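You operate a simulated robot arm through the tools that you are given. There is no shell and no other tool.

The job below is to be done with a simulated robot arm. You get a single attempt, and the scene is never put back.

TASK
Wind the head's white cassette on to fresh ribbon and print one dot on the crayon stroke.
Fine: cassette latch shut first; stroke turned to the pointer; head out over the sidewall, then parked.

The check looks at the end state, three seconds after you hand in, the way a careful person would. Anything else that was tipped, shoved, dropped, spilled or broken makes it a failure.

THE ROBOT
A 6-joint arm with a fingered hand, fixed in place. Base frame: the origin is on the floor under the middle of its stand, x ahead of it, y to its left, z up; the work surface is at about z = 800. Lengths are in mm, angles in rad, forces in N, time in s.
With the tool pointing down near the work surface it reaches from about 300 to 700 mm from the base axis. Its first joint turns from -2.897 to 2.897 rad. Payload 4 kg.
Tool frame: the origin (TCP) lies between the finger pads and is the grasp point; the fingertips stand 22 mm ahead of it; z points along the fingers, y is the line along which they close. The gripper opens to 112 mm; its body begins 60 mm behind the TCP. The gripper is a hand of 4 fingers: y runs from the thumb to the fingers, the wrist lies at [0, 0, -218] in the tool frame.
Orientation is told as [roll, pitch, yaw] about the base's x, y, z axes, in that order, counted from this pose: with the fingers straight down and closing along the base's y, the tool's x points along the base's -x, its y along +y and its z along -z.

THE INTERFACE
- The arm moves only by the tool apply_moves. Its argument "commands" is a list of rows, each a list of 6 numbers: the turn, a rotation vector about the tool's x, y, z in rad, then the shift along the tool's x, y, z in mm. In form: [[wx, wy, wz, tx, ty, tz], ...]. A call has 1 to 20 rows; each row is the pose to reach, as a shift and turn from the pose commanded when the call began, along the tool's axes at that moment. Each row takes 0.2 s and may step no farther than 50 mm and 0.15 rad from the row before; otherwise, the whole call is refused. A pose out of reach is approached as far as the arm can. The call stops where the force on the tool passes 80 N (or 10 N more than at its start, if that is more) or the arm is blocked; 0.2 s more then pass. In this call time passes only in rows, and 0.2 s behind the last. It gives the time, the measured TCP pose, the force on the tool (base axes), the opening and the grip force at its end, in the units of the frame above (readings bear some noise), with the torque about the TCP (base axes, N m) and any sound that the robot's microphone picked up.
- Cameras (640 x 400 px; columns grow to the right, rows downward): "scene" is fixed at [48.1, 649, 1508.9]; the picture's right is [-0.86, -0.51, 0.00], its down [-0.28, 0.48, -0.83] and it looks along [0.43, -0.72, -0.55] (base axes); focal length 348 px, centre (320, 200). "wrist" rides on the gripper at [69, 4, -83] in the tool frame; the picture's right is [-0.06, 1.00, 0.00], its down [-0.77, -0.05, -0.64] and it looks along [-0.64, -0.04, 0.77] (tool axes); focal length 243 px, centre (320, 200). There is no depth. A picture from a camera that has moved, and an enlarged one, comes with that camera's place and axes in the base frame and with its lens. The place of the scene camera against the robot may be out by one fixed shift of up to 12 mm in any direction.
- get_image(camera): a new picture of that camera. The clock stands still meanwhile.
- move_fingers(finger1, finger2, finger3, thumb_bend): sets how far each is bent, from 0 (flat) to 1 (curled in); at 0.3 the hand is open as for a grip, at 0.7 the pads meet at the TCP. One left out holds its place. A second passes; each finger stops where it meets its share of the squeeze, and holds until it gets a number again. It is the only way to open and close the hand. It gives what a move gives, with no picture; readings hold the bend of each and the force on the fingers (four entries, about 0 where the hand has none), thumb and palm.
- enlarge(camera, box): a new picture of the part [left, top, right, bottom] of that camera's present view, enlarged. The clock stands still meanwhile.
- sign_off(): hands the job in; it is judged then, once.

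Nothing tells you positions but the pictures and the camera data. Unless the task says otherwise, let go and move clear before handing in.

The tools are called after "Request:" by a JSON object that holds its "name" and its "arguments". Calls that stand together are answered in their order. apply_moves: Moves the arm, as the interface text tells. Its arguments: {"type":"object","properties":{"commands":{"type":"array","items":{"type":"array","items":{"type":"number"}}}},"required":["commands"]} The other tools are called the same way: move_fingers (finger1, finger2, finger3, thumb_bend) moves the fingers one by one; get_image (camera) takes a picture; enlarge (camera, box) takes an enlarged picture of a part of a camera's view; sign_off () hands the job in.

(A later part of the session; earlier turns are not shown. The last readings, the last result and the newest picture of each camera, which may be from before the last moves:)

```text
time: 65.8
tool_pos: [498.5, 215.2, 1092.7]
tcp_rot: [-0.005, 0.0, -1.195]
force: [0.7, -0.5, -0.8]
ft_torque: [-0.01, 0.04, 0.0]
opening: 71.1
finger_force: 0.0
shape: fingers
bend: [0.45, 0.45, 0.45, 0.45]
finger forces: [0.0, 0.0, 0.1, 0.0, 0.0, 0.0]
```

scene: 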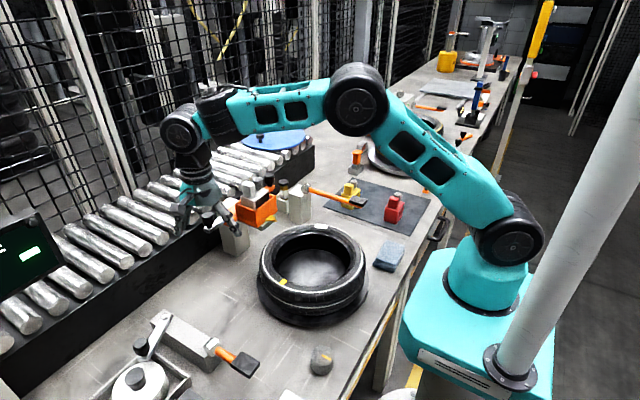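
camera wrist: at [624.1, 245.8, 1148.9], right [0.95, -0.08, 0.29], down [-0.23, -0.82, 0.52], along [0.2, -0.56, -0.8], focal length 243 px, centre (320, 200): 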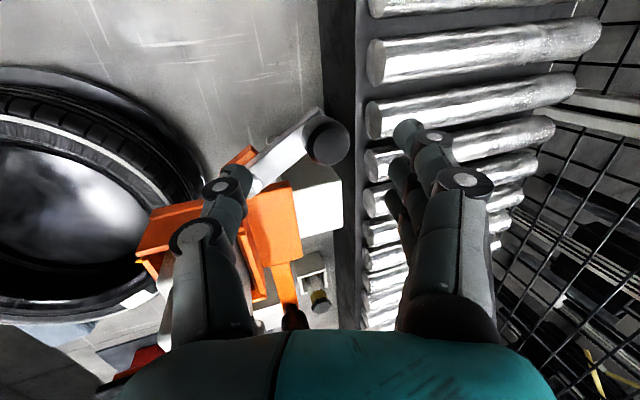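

Request:
{"name": "apply_moves", "arguments": {"commands": [[0, 0, -0.133, -10, -6, -4], [0, 0, -0.266, -21, -13, -8], [0, 0, -0.399, -31, -19, -12], [0, 0, -0.532, -41, -25, -16], [0, 0, -0.665, -51, -31, -17], [0, 0, -0.798, -62, -38, -17], [0, 0, -0.931, -72, -44, -17], [0, 0, -1.064, -82, -50, -17], [0, 0, -1.195, -93, -56.5, -17]]}}

Request:
{"name": "enlarge", "arguments": {"camera": "wrist", "box": [270, 150, 390, 250]}}

Request:
{"name": "enlarge", "arguments": {"camera": "wrist", "box": [220, 120, 440, 260]}}

Request:
{"name": "enlarge", "arguments": {"camera": "scene", "box": [225, 170, 295, 225]}}

```text
time: 67.8
tool_pos: [482.9, 108.6, 1108.3]
tcp_rot: [-0.002, 0.001, -0.001]
force: [0.9, 0.3, -0.9]
ft_torque: [0.01, 0.0, 0.01]
opening: 71.1
finger_force: 0.1
shape: fingers
bend: [0.45, 0.45, 0.45, 0.45]
finger forces: [0.0, 0.0, 0.0, 0.0, 0.1, 0.0]
```

```text
4.00 times, centred on (330, 200) of wrist
camera zoom: at [412.8, 114.1, 1191.2], right [0.06, 1.0, 0.0], down [0.77, -0.05, 0.64], along [0.64, -0.04, -0.77], focal length 970 px, centre (280, 200)
```

zoom: 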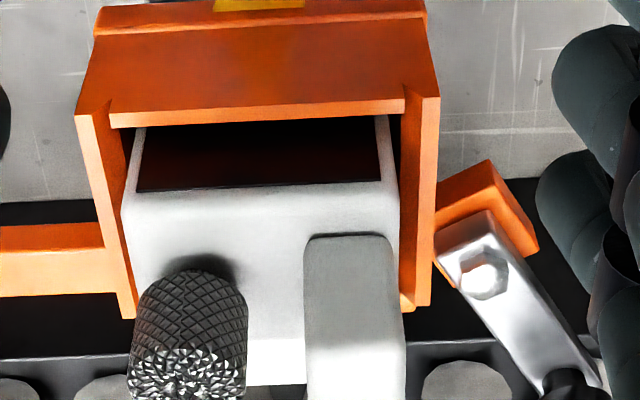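

```text
2.86 times, centred on (330, 190) of wrist
camera zoom: at [412.8, 114.1, 1191.2], right [0.06, 1.0, 0.0], down [0.77, -0.05, 0.64], along [0.64, -0.04, -0.77], focal length 693 px, centre (291, 229)
```

zoom: 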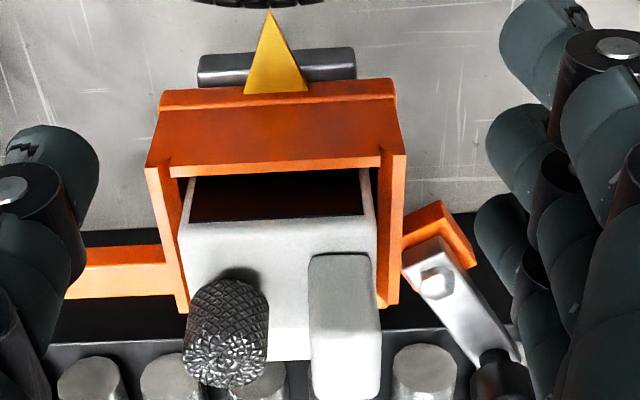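

```text
7.27 times, centred on (260, 198) of scene
camera zoom: at [48.1, 649.0, 1508.9], right [-0.86, -0.51, 0.0], down [-0.28, 0.48, -0.83], along [0.43, -0.72, -0.55], focal length 2527 px, centre (756, 218)
```

zoom: 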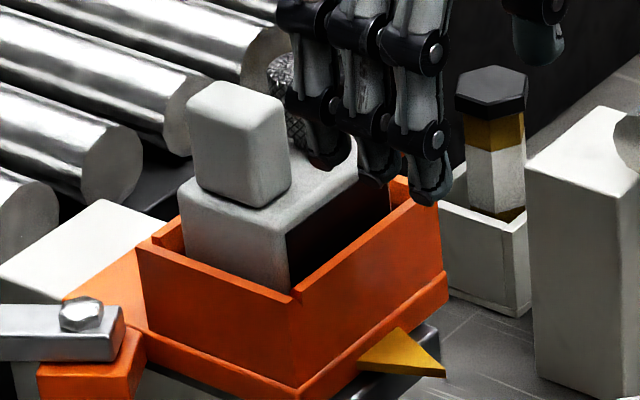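

The orange stub turned together with the chrome lever, so both form one latch piece; I still need to confirm which end is shut. First I'll take a second view from a shifted spot to locate the winding knob precisely.

Request:
{"name": "apply_moves", "arguments": {"commands": [[0, 0, 0, 0, -35, 0], [0, 0, 0, 0, -70, 0]]}}

Request:
{"name": "enlarge", "arguments": {"camera": "wrist", "box": [300, 140, 440, 250]}}

```text
time: 68.4
tool_pos: [482.9, 38.0, 1108.0]
tcp_rot: [-0.003, 0.005, 0.001]
force: [-1.2, -0.1, 0.7]
ft_torque: [0.01, -0.01, -0.02]
opening: 71.0
finger_force: 0.1
shape: fingers
bend: [0.45, 0.45, 0.45, 0.45]
finger forces: [0.0, 0.1, 0.0, 0.1, 0.0, 0.0]
```

```text
3.64 times, centred on (370, 195) of wrist
camera zoom: at [413.4, 42.8, 1190.1], right [0.06, 1.0, 0.0], down [0.77, -0.05, 0.64], along [0.64, -0.04, -0.77], focal length 882 px, centre (138, 218)
```

zoom: 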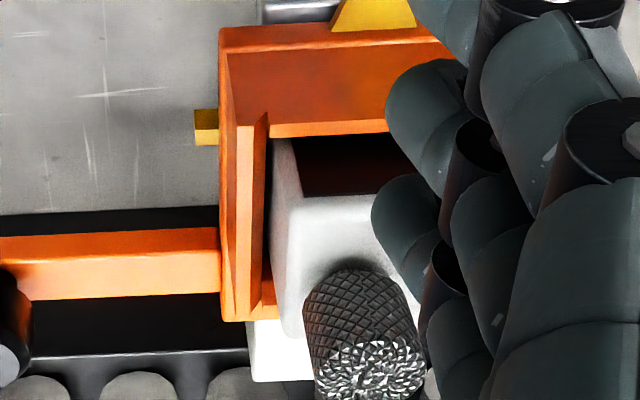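

I located the winding knob at about (567, 85.5), top z≈1061, with the raised block beside it at y 111–131. Before winding, I'll make sure the latch lever is pressed fully home, since my grip dragged it back slightly.

Request:
{"name": "apply_moves", "arguments": {"commands": [[0, 0, 0.133, 0, 20, 0], [0, 0, 0.266, 0, 40, 0], [0, 0, 0.4, 0, 60, 0], [0, 0, 0.533, 0, 80, 0], [0, 0, 0.666, 0, 100, 0], [0, 0, 0.8, 0, 120, 0], [0, 0, 0.933, -4, 140, 0], [0, 0, 1.066, -10, 158, 5], [0, 0, 1.2, -17, 177, 13]]}}

Request:
{"name": "move_fingers", "arguments": {"finger1": 0.68, "finger2": 0.68, "finger3": 0.68, "thumb_bend": 0.68}}

Request:
{"name": "get_image", "arguments": {"camera": "wrist"}}

```text
time: 70.4
tool_pos: [498.9, 214.7, 1095.4]
tcp_rot: [-0.004, -0.002, -1.202]
force: [-0.2, -0.1, -0.2]
ft_torque: [0.02, 0.02, 0.01]
opening: 71.4
finger_force: 0.1
shape: fingers
bend: [0.45, 0.45, 0.45, 0.45]
finger forces: [0.0, 0.0, 0.0, 0.1, 0.1, 0.0]
```

```text
time: 71.4
tool_pos: [499.0, 214.7, 1094.8]
tcp_rot: [-0.004, 0.0, -1.202]
force: [0.1, -0.4, -0.3]
ft_torque: [0.02, -0.04, 0.03]
opening: 13.5
finger_force: 0.0
shape: fingers
bend: [0.68, 0.68, 0.68, 0.68]
finger forces: [0.1, 0.0, 0.1, 0.0, 0.1, 0.0]
```

```text
taken
camera wrist: at [478.2, 281.4, 1177.4], right [0.95, 0.3, 0.0], down [0.23, -0.73, 0.64], along [0.19, -0.61, -0.77], focal length 243 px, centre (320, 200)
```

wrist: 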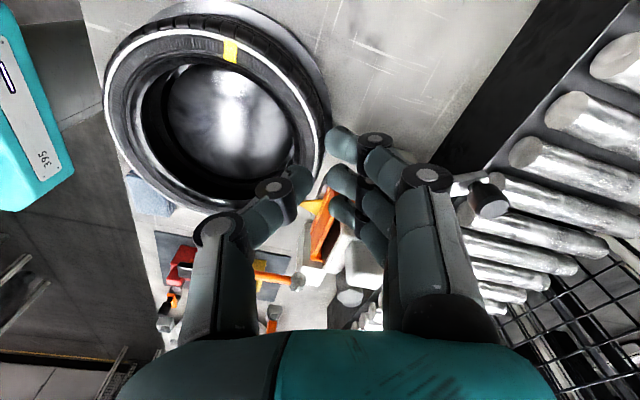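

Request:
{"name": "apply_moves", "arguments": {"commands": [[-0.038, 0.006, 0.0925, -11, 26, 3], [-0.075, 0.012, 0.185, -21, 52, 10], [-0.113, 0.018, 0.278, -32, 79, 20], [-0.15, 0.0234, 0.37, -42.5, 105, 33]]}}

Request:
{"name": "apply_moves", "arguments": {"commands": [[0, 0, 0, 0, 0, 14], [0, 0, 0, 0, 0, 28], [0, 0, 0, 0, 0, 40]]}}

Request:
{"name": "get_image", "arguments": {"camera": "wrist"}}

```text
time: 72.4
tool_pos: [613.9, 212.2, 1060.3]
tcp_rot: [0.141, 0.051, -1.57]
force: [-0.5, -0.2, 0.0]
ft_torque: [0.0, 0.02, 0.03]
opening: 13.5
finger_force: 0.0
shape: fingers
bend: [0.68, 0.68, 0.68, 0.68]
finger forces: [0.0, 0.0, 0.0, 0.0, 0.0, 0.0]
```

```text
time: 73.2
tool_pos: [617.8, 215.6, 1021.2]
tcp_rot: [0.139, 0.05, -1.568]
force: [0.1, 0.1, -1.0]
ft_torque: [0.02, 0.0, -0.01]
opening: 13.1
finger_force: 0.1
shape: fingers
bend: [0.68, 0.68, 0.68, 0.68]
finger forces: [0.0, 0.1, 0.0, 0.1, 0.0, 0.0]
```

```text
taken
camera wrist: at [611.0, 281.2, 1106.2], right [0.99, -0.07, 0.13], down [-0.14, -0.8, 0.59], along [0.07, -0.6, -0.8], focal length 243 px, centre (320, 200)
```

wrist: 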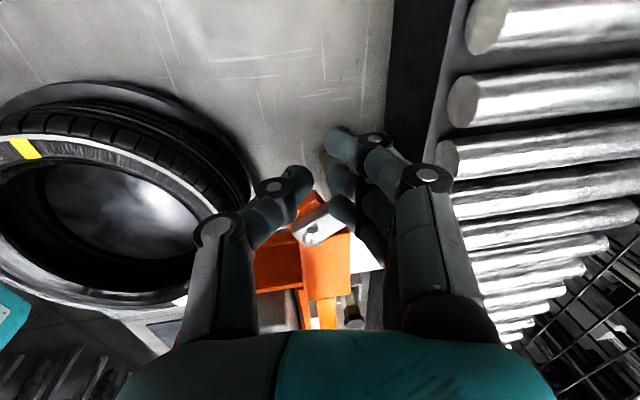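

Request:
{"name": "apply_moves", "arguments": {"commands": [[0, 0, 0, 0, 3, 0], [0, 0, 0, 0, 6, 0], [0, 0, 0, 0, 9, 0], [0, 0, 0, 0, 12, 0]]}}

```text
time: 74.2
tool_pos: [630.1, 215.0, 1022.5]
tcp_rot: [0.137, 0.051, -1.568]
force: [-4.2, 0.7, 0.7]
ft_torque: [-0.01, -0.02, -0.05]
opening: 13.4
finger_force: 2.8
shape: fingers
bend: [0.68, 0.68, 0.7, 0.68]
finger forces: [0.0, 0.0, 4.2, 0.0, 0.0, 0.0]
```

Request:
{"name": "apply_moves", "arguments": {"commands": [[0, 0, 0, 0, 1.5, 0], [0, 0, 0, 0, 3, 0]]}}

Request:
{"name": "apply_moves", "arguments": {"commands": [[0, 0, 0, 0, 1.5, 0], [0, 0, 0, 0, 3, 0]]}}

```text
time: 74.8
tool_pos: [632.8, 215.6, 1023.8]
tcp_rot: [0.136, 0.049, -1.57]
force: [-7.0, 1.8, 0.8]
ft_torque: [-0.01, -0.01, -0.07]
opening: 13.4
finger_force: 2.7
shape: fingers
bend: [0.68, 0.68, 0.71, 0.68]
finger forces: [0.1, 0.0, 6.2, 0.1, 0.0, 0.0]
```

```text
time: 75.4
tool_pos: [637.7, 216.3, 1025.5]
tcp_rot: [0.141, 0.049, -1.568]
force: [-9.1, 1.1, 4.5]
ft_torque: [-0.08, -0.04, -0.17]
opening: 13.3
finger_force: 4.8
shape: fingers
bend: [0.68, 0.68, 0.72, 0.68]
finger forces: [0.0, 0.0, 9.3, 0.0, 0.1, 0.0]
```

Request:
{"name": "apply_moves", "arguments": {"commands": [[0, 0, 0, 0, 2.5, 0], [0, 0, 0, 0, 5, 0]]}}

Request:
{"name": "apply_moves", "arguments": {"commands": [[0, 0, 0, 0, -6, 0], [0, 0, 0, 0, -20, 0], [0, 0, 0, 0, -25, -20], [0, 0, 0, 0, -25, -45]]}}

Request:
{"name": "get_image", "arguments": {"camera": "wrist"}}

```text
time: 76.0
tool_pos: [639.6, 216.0, 1025.4]
tcp_rot: [0.139, 0.05, -1.568]
force: [-9.0, 1.7, 5.8]
ft_torque: [-0.09, -0.01, -0.16]
opening: 13.4
finger_force: 4.9
shape: fingers
bend: [0.68, 0.68, 0.72, 0.68]
finger forces: [0.0, 0.1, 9.7, 0.0, 0.0, 0.1]
```

```text
time: 77.0
tool_pos: [610.5, 212.9, 1066.1]
tcp_rot: [0.139, 0.049, -1.57]
force: [0.8, 0.1, -0.7]
ft_torque: [0.0, -0.02, 0.0]
opening: 13.3
finger_force: 0.1
shape: fingers
bend: [0.68, 0.68, 0.68, 0.68]
finger forces: [0.0, 0.1, 0.0, 0.0, 0.0, 0.1]
```

```text
taken
camera wrist: at [603.1, 278.7, 1151.4], right [0.99, -0.07, 0.13], down [-0.14, -0.8, 0.59], along [0.07, -0.6, -0.8], focal length 243 px, centre (320, 200)
```

wrist: 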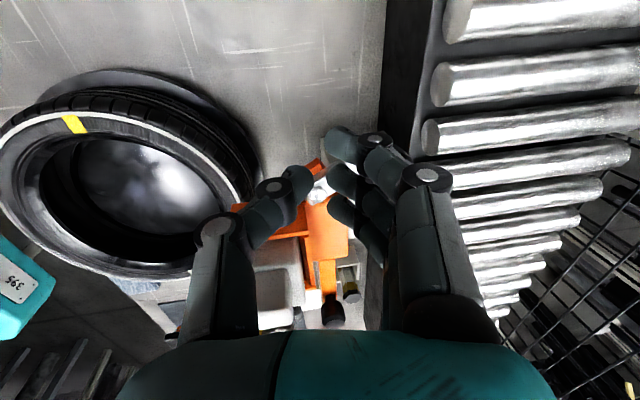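

Request:
{"name": "apply_moves", "arguments": {"commands": [[0.037, -0.006, -0.093, 1, -26, -11], [0.074, -0.012, -0.187, 2, -53, -22], [0.111, -0.017, -0.28, 3, -79, -33], [0.148, -0.023, -0.373, 3.4, -106, -44]]}}

Request:
{"name": "move_fingers", "arguments": {"finger1": 0.3, "finger2": 0.45, "finger3": 0.3, "thumb_bend": 0.45}}

Request:
{"name": "get_image", "arguments": {"camera": "wrist"}}

```text
time: 78.0
tool_pos: [498.3, 215.3, 1094.6]
tcp_rot: [-0.004, 0.0, -1.196]
force: [0.7, -0.2, 0.2]
ft_torque: [-0.01, 0.03, 0.03]
opening: 13.4
finger_force: 0.1
shape: fingers
bend: [0.68, 0.68, 0.68, 0.68]
finger forces: [0.1, 0.0, 0.0, 0.0, 0.1, 0.1]
```

```text
time: 79.0
tool_pos: [498.5, 214.8, 1094.8]
tcp_rot: [-0.003, 0.0, -1.199]
force: [-0.3, 0.4, 0.3]
ft_torque: [0.02, -0.01, 0.01]
opening: 91.7
finger_force: 0.1
shape: fingers
bend: [0.3, 0.45, 0.3, 0.45]
finger forces: [0.0, 0.0, 0.1, 0.0, 0.0, 0.1]
```

```text
taken
camera wrist: at [477.2, 282.3, 1177.3], right [0.95, 0.3, 0.0], down [0.23, -0.73, 0.64], along [0.19, -0.61, -0.77], focal length 243 px, centre (320, 200)
```

wrist: 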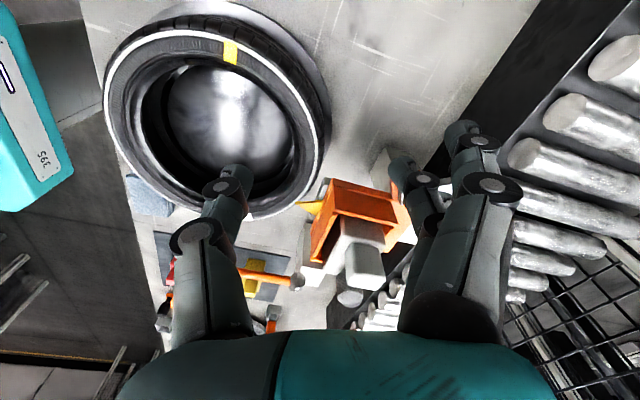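

Request:
{"name": "apply_moves", "arguments": {"commands": [[0, 0, 0.06, 0, 0, -20], [0, 0, 0.12, -35, 4, -27], [0, 0, 0.2, -72, 8, -27], [0, 0, 0.28, -109, 12, -27], [0, 0, 0.37, -145, 17, -27]]}}

Request:
{"name": "get_image", "arguments": {"camera": "wrist"}}

Request:
{"name": "enlarge", "arguments": {"camera": "wrist", "box": [230, 120, 410, 240]}}

```text
time: 80.2
tool_pos: [568.1, 84.8, 1121.6]
tcp_rot: [-0.002, 0.0, -1.568]
force: [-0.6, -0.1, 0.2]
ft_torque: [-0.03, 0.0, -0.03]
opening: 91.9
finger_force: 0.1
shape: fingers
bend: [0.3, 0.45, 0.3, 0.45]
finger forces: [0.0, 0.0, 0.1, 0.1, 0.0, 0.1]
```

```text
taken
camera wrist: at [572.2, 154.7, 1204.9], right [1.0, -0.06, 0.0], down [-0.05, -0.76, 0.64], along [-0.04, -0.64, -0.77], focal length 243 px, centre (320, 200)
```

wrist: 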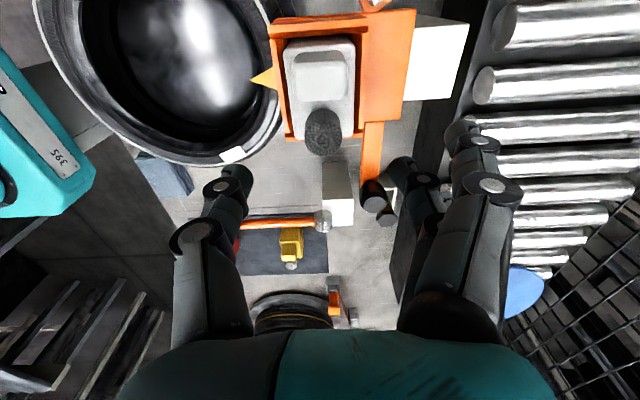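

```text
3.33 times, centred on (320, 180) of wrist
camera zoom: at [572.2, 154.7, 1204.9], right [1.0, -0.06, 0.0], down [-0.05, -0.76, 0.64], along [-0.04, -0.64, -0.77], focal length 809 px, centre (320, 267)
```

zoom: 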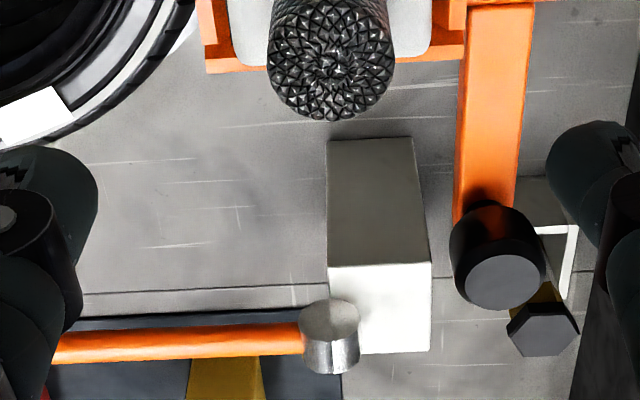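

Request:
{"name": "apply_moves", "arguments": {"commands": [[0, 0, 0, 0.6, 0.3, 15], [0, 0, 0, 1.2, 0.6, 30], [0, 0, 0, 1.7, 0.9, 45]]}}

Request:
{"name": "get_image", "arguments": {"camera": "wrist"}}

Request:
{"name": "enlarge", "arguments": {"camera": "scene", "box": [210, 140, 310, 230]}}

```text
time: 81.0
tool_pos: [570.1, 87.9, 1076.9]
tcp_rot: [-0.002, 0.0, -1.568]
force: [-0.4, 0.0, 0.1]
ft_torque: [-0.03, -0.01, 0.0]
opening: 92.0
finger_force: 0.1
shape: fingers
bend: [0.3, 0.45, 0.3, 0.45]
finger forces: [0.0, 0.0, 0.0, 0.0, 0.1, 0.0]
```

```text
taken
camera wrist: at [573.0, 157.5, 1159.9], right [1.0, -0.06, 0.0], down [-0.05, -0.77, 0.64], along [-0.04, -0.64, -0.77], focal length 243 px, centre (320, 200)
```

wrist: 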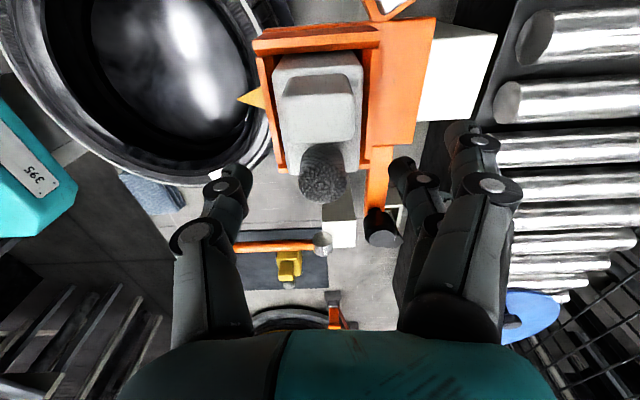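

```text
4.44 times, centred on (260, 185) of scene
camera zoom: at [48.1, 649.0, 1508.9], right [-0.86, -0.51, 0.0], down [-0.28, 0.48, -0.83], along [0.43, -0.72, -0.55], focal length 1544 px, centre (587, 267)
```

zoom: 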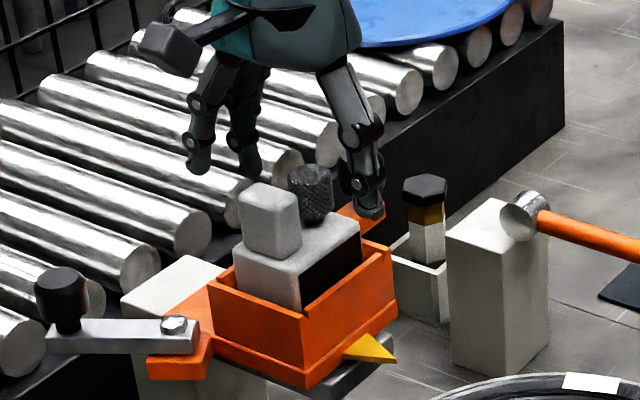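

Request:
{"name": "apply_moves", "arguments": {"commands": [[0, 0, 0, -1, -1, 4], [0, 0, 0, -1.5, -1.5, 8]]}}

Request:
{"name": "move_fingers", "arguments": {"finger2": 0.62, "thumb_bend": 0.62}}

Request:
{"name": "get_image", "arguments": {"camera": "wrist"}}

```text
time: 81.6
tool_pos: [567.1, 86.3, 1069.6]
tcp_rot: [-0.001, -0.001, -1.568]
force: [0.6, 0.4, -0.7]
ft_torque: [-0.02, 0.01, 0.0]
opening: 91.7
finger_force: 0.1
shape: fingers
bend: [0.3, 0.45, 0.3, 0.45]
finger forces: [0.0, 0.1, 0.0, 0.0, 0.0, 0.1]
```

```text
time: 82.6
tool_pos: [566.9, 86.8, 1070.3]
tcp_rot: [0.0, -0.001, -1.57]
force: [0.5, 0.3, 0.8]
ft_torque: [-0.01, 0.0, 0.01]
opening: 69.0
finger_force: 0.6
shape: fingers
bend: [0.3, 0.61, 0.3, 0.62]
finger forces: [0.0, 0.4, 0.1, 0.1, 0.2, 0.1]
```

```text
taken
camera wrist: at [570.9, 156.6, 1151.9], right [1.0, -0.06, 0.0], down [-0.05, -0.76, 0.64], along [-0.04, -0.64, -0.77], focal length 243 px, centre (320, 200)
```

wrist: 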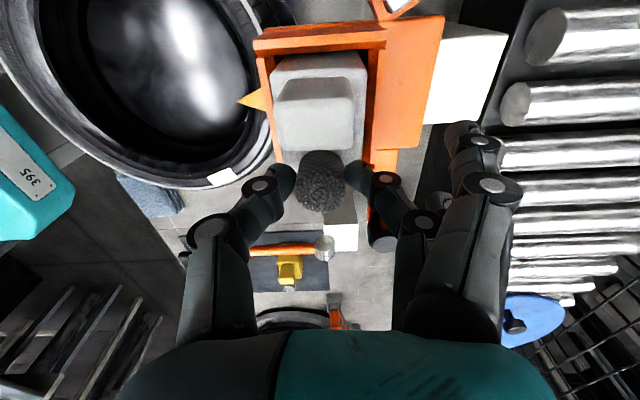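

Request:
{"name": "move_fingers", "arguments": {"finger2": 0.67, "thumb_bend": 0.67}}

Request:
{"name": "enlarge", "arguments": {"camera": "wrist", "box": [270, 130, 370, 220]}}

Request:
{"name": "apply_moves", "arguments": {"commands": [[0, 0, 0.1, 0, 0, 0], [0, 0, 0.2, 0, 0, 0], [0, 0, 0.3, 0, 0, 0]]}}

Request:
{"name": "enlarge", "arguments": {"camera": "wrist", "box": [270, 130, 370, 220]}}

```text
time: 83.6
tool_pos: [567.4, 85.7, 1070.0]
tcp_rot: [-0.001, 0.0, -1.568]
force: [0.0, 0.1, 0.2]
ft_torque: [-0.01, -0.02, 0.02]
opening: 66.8
finger_force: 3.3
shape: fingers
bend: [0.3, 0.62, 0.3, 0.65]
finger forces: [0.1, 3.3, 0.0, 0.0, 3.3, 0.1]
```

```text
4.44 times, centred on (320, 175) of wrist
camera zoom: at [571.0, 156.6, 1151.9], right [1.0, -0.06, 0.0], down [-0.05, -0.76, 0.64], along [-0.04, -0.64, -0.77], focal length 1078 px, centre (320, 311)
```

zoom: 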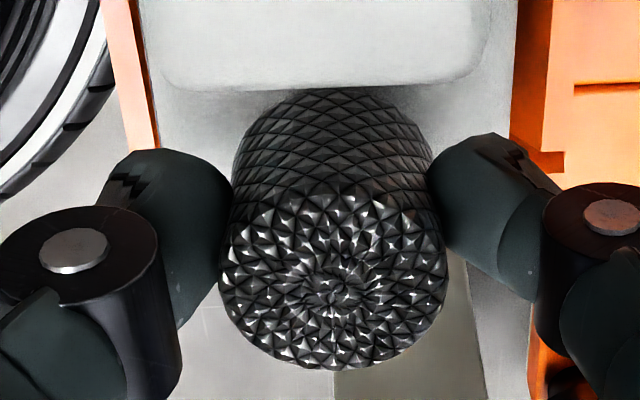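

```text
time: 84.4
tool_pos: [566.7, 86.6, 1069.5]
tcp_rot: [-0.001, -0.002, -1.87]
force: [0.8, 0.9, 0.1]
ft_torque: [0.02, -0.02, 0.02]
opening: 66.6
finger_force: 3.2
shape: fingers
bend: [0.3, 0.62, 0.3, 0.65]
finger forces: [0.0, 4.1, 0.0, 0.1, 2.9, 0.1]
```

```text
4.44 times, centred on (320, 175) of wrist
camera zoom: at [591.3, 152.1, 1152.0], right [0.93, -0.35, 0.0], down [-0.27, -0.72, 0.64], along [-0.23, -0.6, -0.77], focal length 1078 px, centre (320, 311)
```

zoom: 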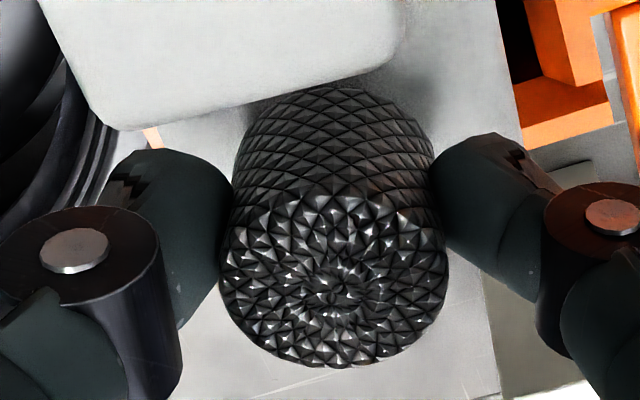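

Request:
{"name": "apply_moves", "arguments": {"commands": [[0, 0, 0.1, 0, 0, 0], [0, 0, 0.2, 0, 0, 0], [0, 0, 0.3, 0, 0, 0], [0, 0, 0.4, 0, 0, 0], [0, 0, 0.5, 0, 0, 0]]}}

Request:
{"name": "enlarge", "arguments": {"camera": "wrist", "box": [270, 130, 370, 220]}}

Request:
{"name": "enlarge", "arguments": {"camera": "scene", "box": [210, 150, 310, 230]}}

```text
time: 85.6
tool_pos: [567.9, 85.4, 1069.0]
tcp_rot: [-0.001, -0.001, -2.37]
force: [0.7, -1.2, -0.5]
ft_torque: [0.02, -0.07, 0.13]
opening: 66.4
finger_force: 5.4
shape: fingers
bend: [0.3, 0.62, 0.3, 0.65]
finger forces: [0.0, 4.5, 0.0, 0.0, 5.9, 0.1]
```

```text
4.44 times, centred on (320, 175) of wrist
camera zoom: at [620.1, 132.0, 1152.2], right [0.65, -0.76, 0.0], down [-0.58, -0.5, 0.64], along [-0.49, -0.42, -0.77], focal length 1078 px, centre (320, 311)
```

zoom: 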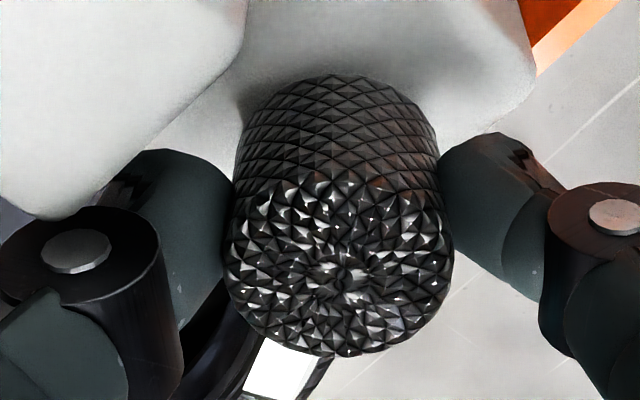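

```text
5.00 times, centred on (260, 190) of scene
camera zoom: at [48.1, 649.0, 1508.9], right [-0.86, -0.51, 0.0], down [-0.28, 0.48, -0.83], along [0.43, -0.72, -0.55], focal length 1737 px, centre (620, 250)
```

zoom: 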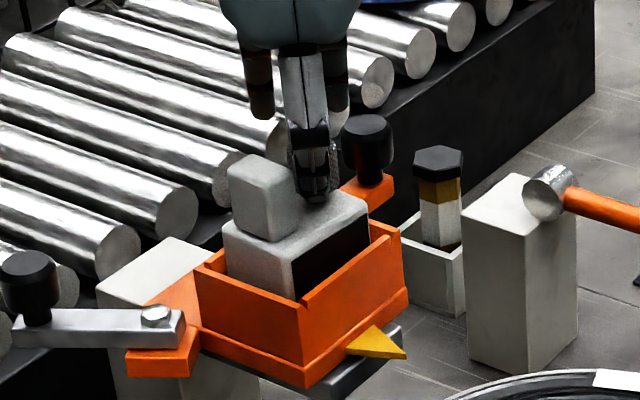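

Request:
{"name": "move_fingers", "arguments": {"finger2": 0.52, "thumb_bend": 0.52}}

Request:
{"name": "enlarge", "arguments": {"camera": "wrist", "box": [270, 130, 370, 220]}}

Request:
{"name": "apply_moves", "arguments": {"commands": [[0, 0, -0.14, 0, 0, 0], [0, 0, -0.28, 0, 0, 0], [0, 0, -0.42, 0, 0, 0], [0, 0, -0.56, 0, 0, 0], [0, 0, -0.7, 0, 0, 0], [0, 0, -0.8, 0, 0, 0]]}}

Request:
{"name": "enlarge", "arguments": {"camera": "wrist", "box": [270, 130, 370, 220]}}

```text
time: 86.6
tool_pos: [568.2, 87.0, 1069.9]
tcp_rot: [-0.001, 0.0, -2.367]
force: [-0.7, 0.3, -0.5]
ft_torque: [-0.01, 0.03, -0.01]
opening: 81.7
finger_force: 0.0
shape: fingers
bend: [0.3, 0.52, 0.3, 0.52]
finger forces: [0.0, 0.0, 0.0, 0.1, 0.1, 0.0]
```

```text
4.44 times, centred on (320, 175) of wrist
camera zoom: at [620.0, 132.2, 1152.1], right [0.65, -0.76, 0.0], down [-0.58, -0.5, 0.64], along [-0.49, -0.42, -0.77], focal length 1078 px, centre (320, 311)
```

zoom: 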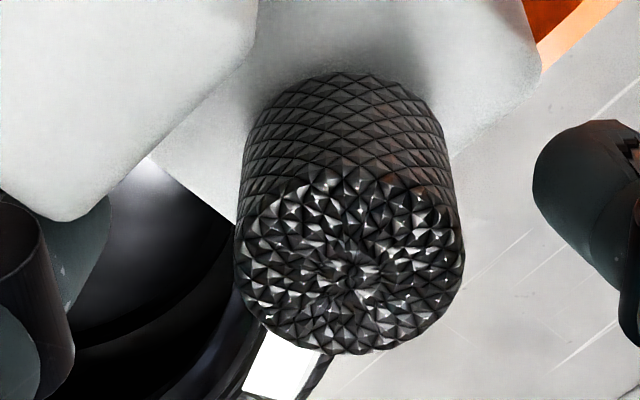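

```text
time: 88.0
tool_pos: [567.3, 86.0, 1070.0]
tcp_rot: [-0.001, -0.001, -1.566]
force: [-0.3, -0.5, -0.8]
ft_torque: [-0.01, -0.04, 0.0]
opening: 81.8
finger_force: 0.0
shape: fingers
bend: [0.3, 0.52, 0.3, 0.52]
finger forces: [0.1, 0.0, 0.1, 0.0, 0.0, 0.1]
```

```text
4.44 times, centred on (320, 175) of wrist
camera zoom: at [571.4, 156.5, 1152.0], right [1.0, -0.06, 0.0], down [-0.04, -0.77, 0.64], along [-0.04, -0.64, -0.77], focal length 1078 px, centre (320, 311)
```

zoom: 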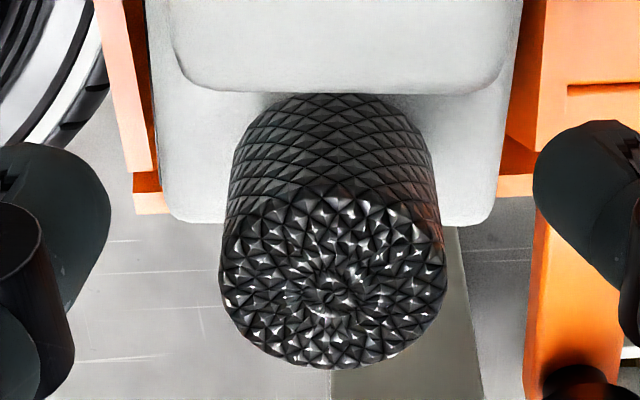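

Request:
{"name": "enlarge", "arguments": {"camera": "scene", "box": [252, 188, 288, 216]}}

```text
14.29 times, centred on (270, 202) of scene
camera zoom: at [48.1, 649.0, 1508.9], right [-0.86, -0.51, 0.0], down [-0.28, 0.48, -0.83], along [0.43, -0.72, -0.55], focal length 4964 px, centre (1034, 171)
```

zoom: 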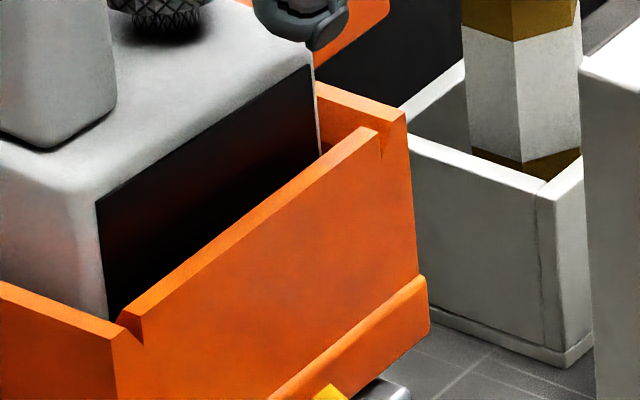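

Request:
{"name": "apply_moves", "arguments": {"commands": [[0, 0, -0.14, 0, 0, 0], [0, 0, -0.28, 0, 0, 0], [0, 0, -0.42, 0, 0, 0], [0, 0, -0.55, 0, 0, 0]]}}

Request:
{"name": "move_fingers", "arguments": {"finger2": 0.68, "thumb_bend": 0.68}}

Request:
{"name": "apply_moves", "arguments": {"commands": [[0, 0, 0.1, 0, 0, 0], [0, 0, 0.2, 0, 0, 0], [0, 0, 0.3, 0, 0, 0], [0, 0, 0.4, 0, 0, 0], [0, 0, 0.5, 0, 0, 0], [0, 0, 0.6, 0, 0, 0]]}}

Request:
{"name": "apply_moves", "arguments": {"commands": [[0, 0, 0.1, 0, 0, 0], [0, 0, 0.2, 0, 0, 0], [0, 0, 0.3, 0, 0, 0], [0, 0, 0.4, 0, 0, 0], [0, 0, 0.5, 0, 0, 0], [0, 0, 0.6, 0, 0, 0], [0, 0, 0.7, 0, 0, 0]]}}

Request:
{"name": "enlarge", "arguments": {"camera": "scene", "box": [235, 170, 295, 220]}}

```text
time: 89.0
tool_pos: [567.7, 87.3, 1069.8]
tcp_rot: [-0.001, 0.001, -1.015]
force: [-0.7, -0.2, 0.0]
ft_torque: [-0.01, 0.02, 0.01]
opening: 82.1
finger_force: 0.1
shape: fingers
bend: [0.3, 0.52, 0.3, 0.52]
finger forces: [0.0, 0.0, 0.0, 0.0, 0.0, 0.1]
```

```text
time: 90.0
tool_pos: [567.7, 86.0, 1070.0]
tcp_rot: [-0.003, 0.0, -1.02]
force: [0.1, -0.1, 0.2]
ft_torque: [0.03, 0.0, 0.03]
opening: 66.4
finger_force: 4.0
shape: fingers
bend: [0.3, 0.62, 0.3, 0.65]
finger forces: [0.0, 4.1, 0.1, 0.1, 3.9, 0.1]
```

```text
time: 91.4
tool_pos: [566.5, 86.6, 1068.5]
tcp_rot: [-0.003, -0.001, -1.62]
force: [1.0, 1.5, 1.0]
ft_torque: [0.01, -0.04, 0.03]
opening: 63.4
finger_force: 1.8
shape: fingers
bend: [0.3, 0.64, 0.3, 0.67]
finger forces: [0.1, 2.7, 0.1, 0.1, 1.3, 0.0]
```

```text
time: 93.0
tool_pos: [566.5, 86.1, 1070.5]
tcp_rot: [-0.002, -0.001, -2.323]
force: [1.5, -0.9, -1.2]
ft_torque: [-0.05, -0.22, 0.24]
opening: 65.8
finger_force: 7.2
shape: fingers
bend: [0.3, 0.6, 0.3, 0.66]
finger forces: [0.1, 7.6, 0.1, 0.0, 7.2, 0.1]
```

```text
8.00 times, centred on (265, 195) of scene
camera zoom: at [48.1, 649.0, 1508.9], right [-0.86, -0.51, 0.0], down [-0.28, 0.48, -0.83], along [0.43, -0.72, -0.55], focal length 2780 px, centre (760, 240)
```

zoom: 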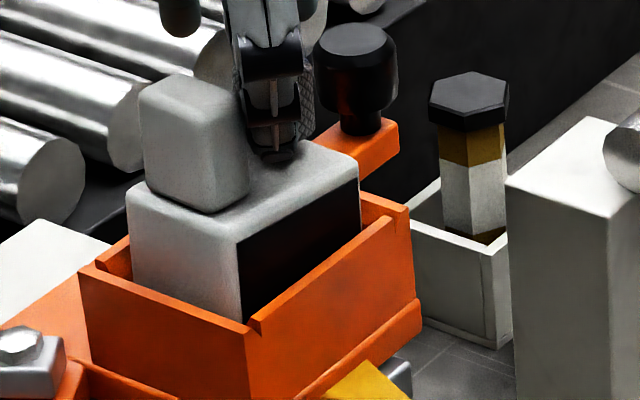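

Request:
{"name": "move_fingers", "arguments": {"finger2": 0.5, "thumb_bend": 0.5}}

Request:
{"name": "apply_moves", "arguments": {"commands": [[0, 0, -0.14, 0, 0, -15], [0, 0, -0.28, 0, 0, -30], [0, 0, -0.42, 0, 0, -45], [0, 0, -0.56, 0, 0, -50], [0, 0, -0.7, 0, 0, -50], [0, 0, -0.82, 0, 0, -50]]}}

```text
time: 94.0
tool_pos: [566.9, 87.8, 1069.7]
tcp_rot: [-0.003, -0.003, -2.32]
force: [0.8, 1.6, 0.3]
ft_torque: [-0.01, 0.0, -0.04]
opening: 84.8
finger_force: 0.1
shape: fingers
bend: [0.3, 0.5, 0.3, 0.5]
finger forces: [0.0, 0.0, 0.1, 0.0, 0.2, 0.0]
```

```text
time: 95.4
tool_pos: [566.1, 86.5, 1120.5]
tcp_rot: [-0.001, -0.001, -1.495]
force: [0.1, 0.0, -0.7]
ft_torque: [0.0, 0.0, -0.01]
opening: 84.6
finger_force: 0.0
shape: fingers
bend: [0.3, 0.5, 0.3, 0.5]
finger forces: [0.0, 0.1, 0.0, 0.1, 0.0, 0.1]
```

Request:
{"name": "apply_moves", "arguments": {"commands": [[0, 0, -0.136, 2, -8, 0], [0, 0, -0.272, 5, -16, 0], [0, 0, -0.408, 8, -24, 0], [0, 0, -0.544, 11, -32, 0], [0, 0, -0.68, 13, -40, 0], [0, 0, -0.816, 16, -48, 0], [0, 0, -0.952, 19, -56, 0], [0, 0, -1.088, 21, -64, 2], [0, 0, -1.224, 24, -72, 5], [0, 0, -1.36, 26, -78, 8], [0, 0, -1.495, 27.8, -82, 10]]}}

Request:
{"name": "enlarge", "arguments": {"camera": "wrist", "box": [270, 150, 390, 250]}}

```text
time: 97.8
tool_pos: [483.0, 109.3, 1110.0]
tcp_rot: [-0.001, 0.002, -0.002]
force: [-0.4, 0.5, -0.8]
ft_torque: [0.0, -0.02, 0.01]
opening: 84.9
finger_force: 0.0
shape: fingers
bend: [0.3, 0.5, 0.3, 0.5]
finger forces: [0.0, 0.1, 0.0, 0.0, 0.0, 0.1]
```

```text
4.00 times, centred on (330, 200) of wrist
camera zoom: at [413.6, 114.0, 1191.9], right [0.07, 1.0, 0.0], down [0.77, -0.05, 0.64], along [0.64, -0.04, -0.77], focal length 970 px, centre (280, 200)
```

zoom: 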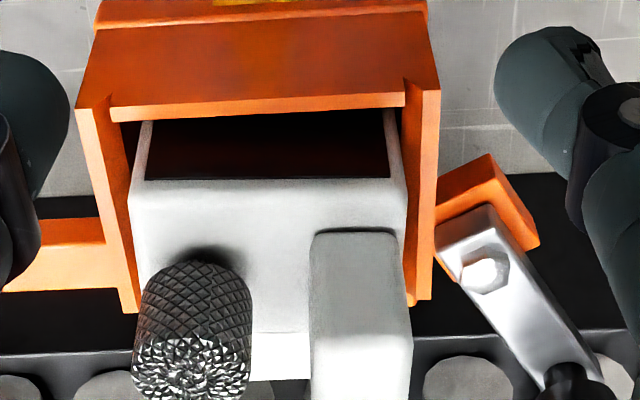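

Request:
{"name": "enlarge", "arguments": {"camera": "scene", "box": [335, 172, 415, 228]}}

Request:
{"name": "enlarge", "arguments": {"camera": "scene", "box": [240, 170, 290, 212]}}

```text
7.14 times, centred on (375, 200) of scene
camera zoom: at [48.1, 649.0, 1508.9], right [-0.86, -0.51, 0.0], down [-0.28, 0.48, -0.83], along [0.43, -0.72, -0.55], focal length 2482 px, centre (-73, 200)
```

zoom: 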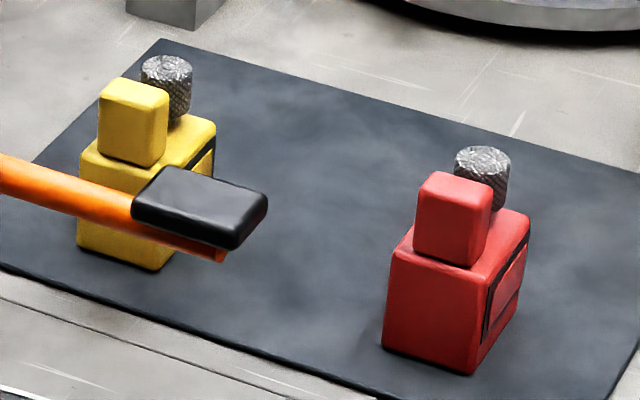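

```text
9.52 times, centred on (265, 191) of scene
camera zoom: at [48.1, 649.0, 1508.9], right [-0.86, -0.51, 0.0], down [-0.28, 0.48, -0.83], along [0.43, -0.72, -0.55], focal length 3309 px, centre (844, 286)
```

zoom: 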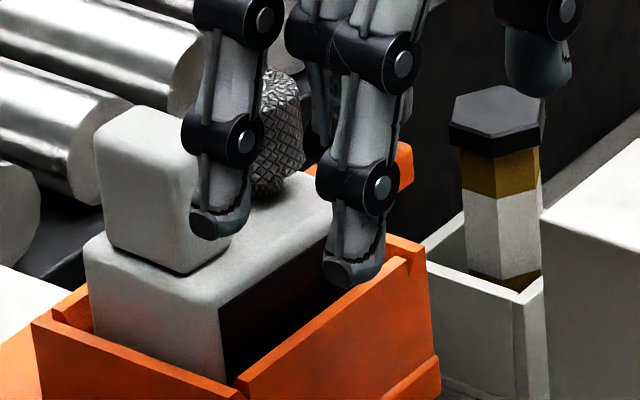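

The spare red and yellow cassettes show ribbon in their own colour in the window, while the white one's window is dark, meaning spent. So a white window should confirm fresh ribbon; I'll go back and wind further.

Request:
{"name": "apply_moves", "arguments": {"commands": [[0, 0, 0.14, -8, -2, -8], [0, 0, 0.28, -17, -4, -11], [0, 0, 0.42, -25, -7, -11], [0, 0, 0.56, -34, -9, -11], [0, 0, 0.7, -42, -11, -11], [0, 0, 0.84, -50, -13, -11], [0, 0, 0.98, -59, -16, -11], [0, 0, 1.02, -67, -18, -11], [0, 0, 1.02, -76, -20, -11], [0, 0, 1.02, -84.5, -22.5, -11]]}}

Request:
{"name": "apply_moves", "arguments": {"commands": [[0, 0, 0, 0, 0, 18], [0, 0, 0, 0, 0, 36], [0, 0, 0, 0, 0, 51]]}}

Request:
{"name": "enlarge", "arguments": {"camera": "wrist", "box": [270, 130, 370, 220]}}

```text
time: 100.0
tool_pos: [567.5, 85.2, 1120.7]
tcp_rot: [-0.001, 0.001, -1.024]
force: [0.1, -0.7, 0.0]
ft_torque: [0.0, 0.02, 0.0]
opening: 84.7
finger_force: 0.0
shape: fingers
bend: [0.3, 0.5, 0.3, 0.5]
finger forces: [0.0, 0.1, 0.0, 0.0, 0.0, 0.0]
```

```text
time: 100.8
tool_pos: [569.2, 85.8, 1068.3]
tcp_rot: [-0.002, 0.0, -1.024]
force: [1.0, -0.4, 0.3]
ft_torque: [-0.01, -0.02, 0.0]
opening: 84.9
finger_force: 0.0
shape: fingers
bend: [0.3, 0.5, 0.3, 0.5]
finger forces: [0.0, 0.1, 0.0, 0.1, 0.0, 0.1]
```

```text
4.44 times, centred on (320, 175) of wrist
camera zoom: at [536.0, 147.7, 1150.9], right [0.89, 0.46, 0.0], down [0.36, -0.68, 0.64], along [0.3, -0.57, -0.77], focal length 1078 px, centre (320, 311)
```

zoom: 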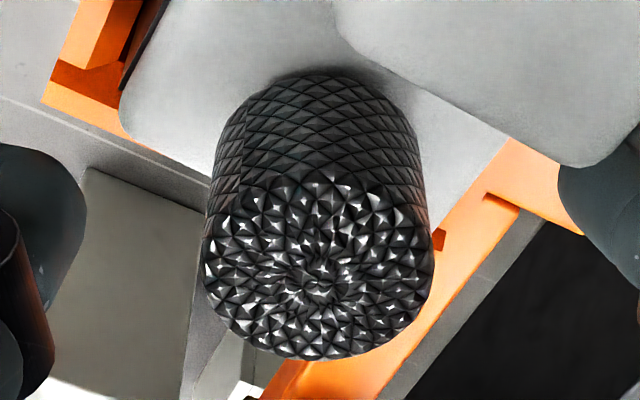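

Request:
{"name": "apply_moves", "arguments": {"commands": [[0, 0, 0, -2, 0, 0]]}}

Request:
{"name": "move_fingers", "arguments": {"finger2": 0.68, "thumb_bend": 0.68}}

Request:
{"name": "apply_moves", "arguments": {"commands": [[0, 0, 0.12, 0, 0, 0], [0, 0, 0.24, 0, 0, 0], [0, 0, 0.36, 0, 0, 0], [0, 0, 0.48, 0, 0, 0], [0, 0, 0.6, 0, 0, 0], [0, 0, 0.72, 0, 0, 0], [0, 0, 0.84, 0, 0, 0], [0, 0, 0.96, 0, 0, 0], [0, 0, 1.08, 0, 0, 0]]}}

Request:
{"name": "enlarge", "arguments": {"camera": "scene", "box": [240, 170, 290, 212]}}

```text
time: 101.2
tool_pos: [568.2, 84.1, 1069.0]
tcp_rot: [-0.001, 0.0, -1.023]
force: [-0.1, 0.0, -0.3]
ft_torque: [0.02, 0.0, -0.03]
opening: 84.5
finger_force: 0.2
shape: fingers
bend: [0.3, 0.5, 0.3, 0.5]
finger forces: [0.0, 0.0, 0.0, 0.1, 0.0, 0.0]
```

```text
time: 102.2
tool_pos: [568.5, 83.1, 1068.9]
tcp_rot: [-0.002, 0.0, -1.024]
force: [-1.2, 0.2, -0.2]
ft_torque: [0.01, 0.04, 0.01]
opening: 66.7
finger_force: 4.5
shape: fingers
bend: [0.3, 0.62, 0.3, 0.65]
finger forces: [0.1, 4.4, 0.0, 0.0, 4.3, 0.1]
```

```text
time: 104.2
tool_pos: [569.1, 82.8, 1069.4]
tcp_rot: [-0.003, -0.002, -2.107]
force: [-6.2, -5.8, 6.6]
ft_torque: [-0.05, 0.15, 0.13]
opening: 63.7
finger_force: 5.7
shape: fingers
bend: [0.3, 0.65, 0.3, 0.68]
finger forces: [0.0, 1.9, 0.0, 0.0, 9.4, 0.1]
```

```text
9.52 times, centred on (265, 191) of scene
camera zoom: at [48.1, 649.0, 1508.9], right [-0.86, -0.51, 0.0], down [-0.28, 0.48, -0.83], along [0.43, -0.72, -0.55], focal length 3309 px, centre (844, 286)
```

zoom: 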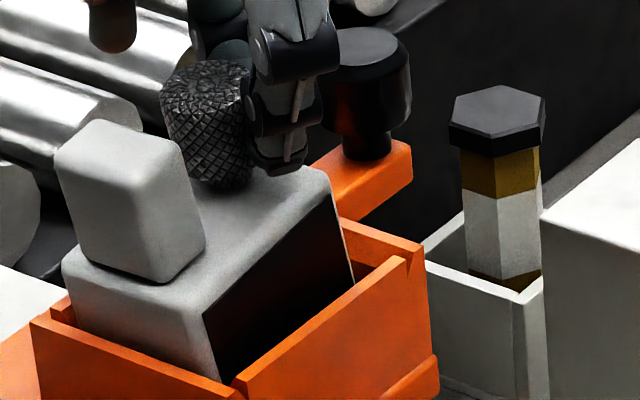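

The cassette has tilted in its cradle under my grip, so it isn't being held and the latch is probably not shut in this position. I'll let go gently and check that it settles.

Request:
{"name": "move_fingers", "arguments": {"finger2": 0.58, "thumb_bend": 0.58}}

Request:
{"name": "move_fingers", "arguments": {"finger2": 0.45, "thumb_bend": 0.45}}

Request:
{"name": "enlarge", "arguments": {"camera": "scene", "box": [240, 170, 290, 212]}}

Request:
{"name": "get_image", "arguments": {"camera": "wrist"}}

```text
time: 105.2
tool_pos: [568.8, 83.2, 1069.1]
tcp_rot: [-0.002, -0.001, -2.103]
force: [-1.1, -0.2, 0.4]
ft_torque: [0.01, 0.01, -0.01]
opening: 74.8
finger_force: 0.2
shape: fingers
bend: [0.3, 0.57, 0.3, 0.57]
finger forces: [0.0, 0.0, 0.0, 0.0, 0.0, 0.0]
```

```text
time: 106.2
tool_pos: [569.3, 83.9, 1068.8]
tcp_rot: [-0.002, -0.001, -2.104]
force: [0.1, 0.7, -0.3]
ft_torque: [0.0, 0.0, -0.04]
opening: 91.8
finger_force: 0.1
shape: fingers
bend: [0.3, 0.45, 0.3, 0.45]
finger forces: [0.0, 0.0, 0.0, 0.0, 0.0, 0.0]
```

```text
9.52 times, centred on (265, 191) of scene
camera zoom: at [48.1, 649.0, 1508.9], right [-0.86, -0.51, 0.0], down [-0.28, 0.48, -0.83], along [0.43, -0.72, -0.55], focal length 3309 px, centre (844, 286)
```

zoom: 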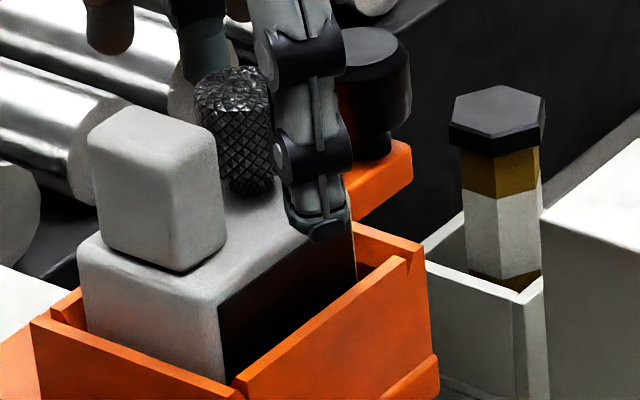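

```text
taken
camera wrist: at [607.7, 141.7, 1151.6], right [0.83, -0.56, 0.0], down [-0.43, -0.63, 0.64], along [-0.36, -0.53, -0.77], focal length 243 px, centre (320, 200)
```

wrist: 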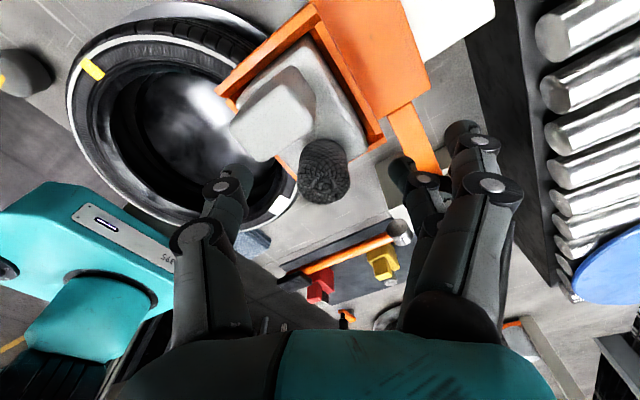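

Request:
{"name": "apply_moves", "arguments": {"commands": [[0, 0, 0, 0, 0, -16], [0, 0, 0.0, 0, 0, -33], [0, 0, 0, 0, 0, -50]]}}

Request:
{"name": "enlarge", "arguments": {"camera": "scene", "box": [240, 170, 290, 212]}}

Request:
{"name": "enlarge", "arguments": {"camera": "scene", "box": [200, 185, 260, 235]}}

```text
time: 107.0
tool_pos: [568.9, 83.4, 1120.4]
tcp_rot: [-0.003, -0.003, -2.103]
force: [-0.1, 0.4, 1.5]
ft_torque: [0.0, -0.01, 0.03]
opening: 91.8
finger_force: 0.1
shape: fingers
bend: [0.3, 0.45, 0.3, 0.45]
finger forces: [0.0, 0.0, 0.0, 0.0, 0.1, 0.0]
```

```text
9.52 times, centred on (265, 191) of scene
camera zoom: at [48.1, 649.0, 1508.9], right [-0.86, -0.51, 0.0], down [-0.28, 0.48, -0.83], along [0.43, -0.72, -0.55], focal length 3309 px, centre (844, 286)
```

zoom: 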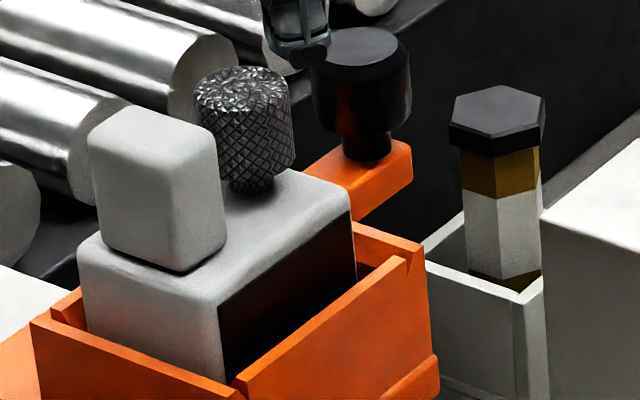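

```text
8.00 times, centred on (230, 210) of scene
camera zoom: at [48.1, 649.0, 1508.9], right [-0.86, -0.51, 0.0], down [-0.28, 0.48, -0.83], along [0.43, -0.72, -0.55], focal length 2780 px, centre (1040, 120)
```

zoom: 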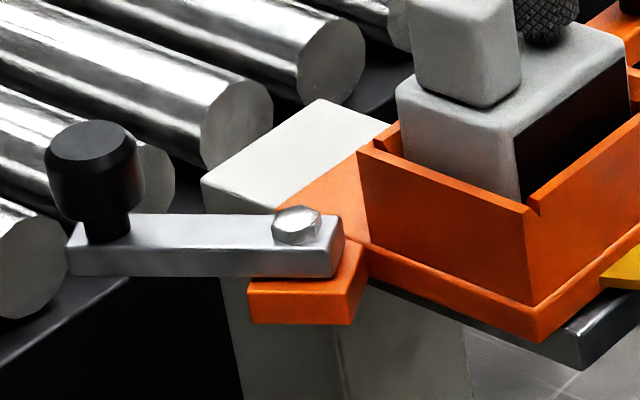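

Request:
{"name": "enlarge", "arguments": {"camera": "scene", "box": [410, 110, 490, 200]}}

Request:
{"name": "enlarge", "arguments": {"camera": "scene", "box": [330, 85, 460, 185]}}

```text
4.44 times, centred on (450, 155) of scene
camera zoom: at [48.1, 649.0, 1508.9], right [-0.86, -0.51, 0.0], down [-0.28, 0.48, -0.83], along [0.43, -0.72, -0.55], focal length 1544 px, centre (-258, 400)
```

zoom: 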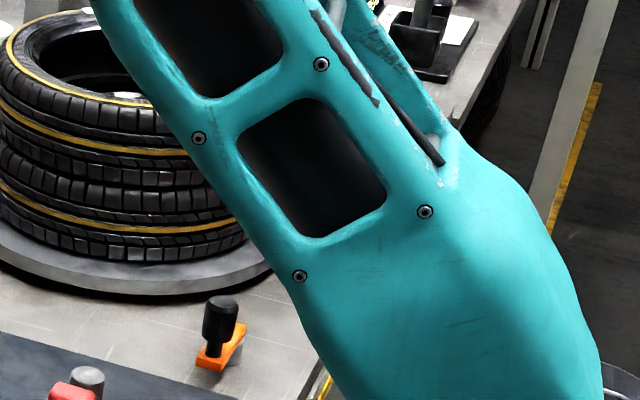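

```text
4.00 times, centred on (395, 135) of scene
camera zoom: at [48.1, 649.0, 1508.9], right [-0.86, -0.51, 0.0], down [-0.28, 0.48, -0.83], along [0.43, -0.72, -0.55], focal length 1390 px, centre (20, 460)
```

zoom: 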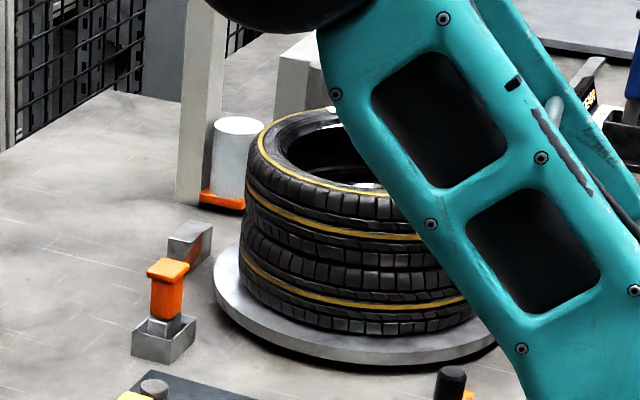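

The cassette settled back, with only a hair's shift. Since it was loose with the lever at 57°, I'll bring the lever back to its original position and test whether the cassette is held there.

Request:
{"name": "apply_moves", "arguments": {"commands": [[0, 0, -0.13, 11, -18, 0], [0, 0, -0.26, 22, -36, 0], [0, 0, -0.39, 34, -54, 0], [0, 0, -0.52, 45, -72, 0], [0, 0, -0.65, 56, -90, 5], [0, 0, -0.78, 68, -108, 15], [0, 0, -0.9, 79, -126, 25]]}}

Request:
{"name": "move_fingers", "arguments": {"finger1": 0.42, "finger2": 0.42, "finger3": 0.42, "thumb_bend": 0.42}}

Request:
{"name": "enlarge", "arguments": {"camera": "wrist", "box": [280, 160, 420, 270]}}

```text
time: 108.6
tool_pos: [501.3, 215.0, 1095.3]
tcp_rot: [-0.002, 0.0, -1.2]
force: [0.0, 0.0, 0.8]
ft_torque: [-0.03, 0.02, -0.04]
opening: 92.2
finger_force: 0.1
shape: fingers
bend: [0.3, 0.45, 0.3, 0.45]
finger forces: [0.0, 0.1, 0.0, 0.1, 0.1, 0.1]
```

```text
time: 109.6
tool_pos: [501.5, 216.1, 1094.6]
tcp_rot: [-0.001, 0.0, -1.203]
force: [-0.2, -0.6, 0.3]
ft_torque: [0.0, -0.01, -0.02]
opening: 79.8
finger_force: 0.0
shape: fingers
bend: [0.42, 0.42, 0.42, 0.42]
finger forces: [0.0, 0.0, 0.0, 0.0, 0.0, 0.0]
```

```text
3.64 times, centred on (350, 215) of wrist
camera zoom: at [480.3, 282.3, 1177.6], right [0.95, 0.3, 0.0], down [0.23, -0.73, 0.64], along [0.19, -0.61, -0.77], focal length 882 px, centre (211, 146)
```

zoom: 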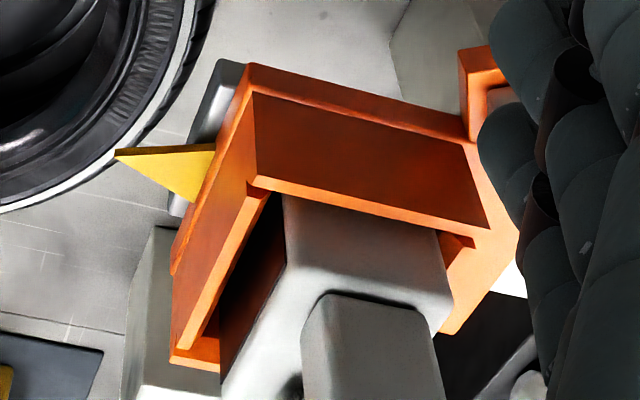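

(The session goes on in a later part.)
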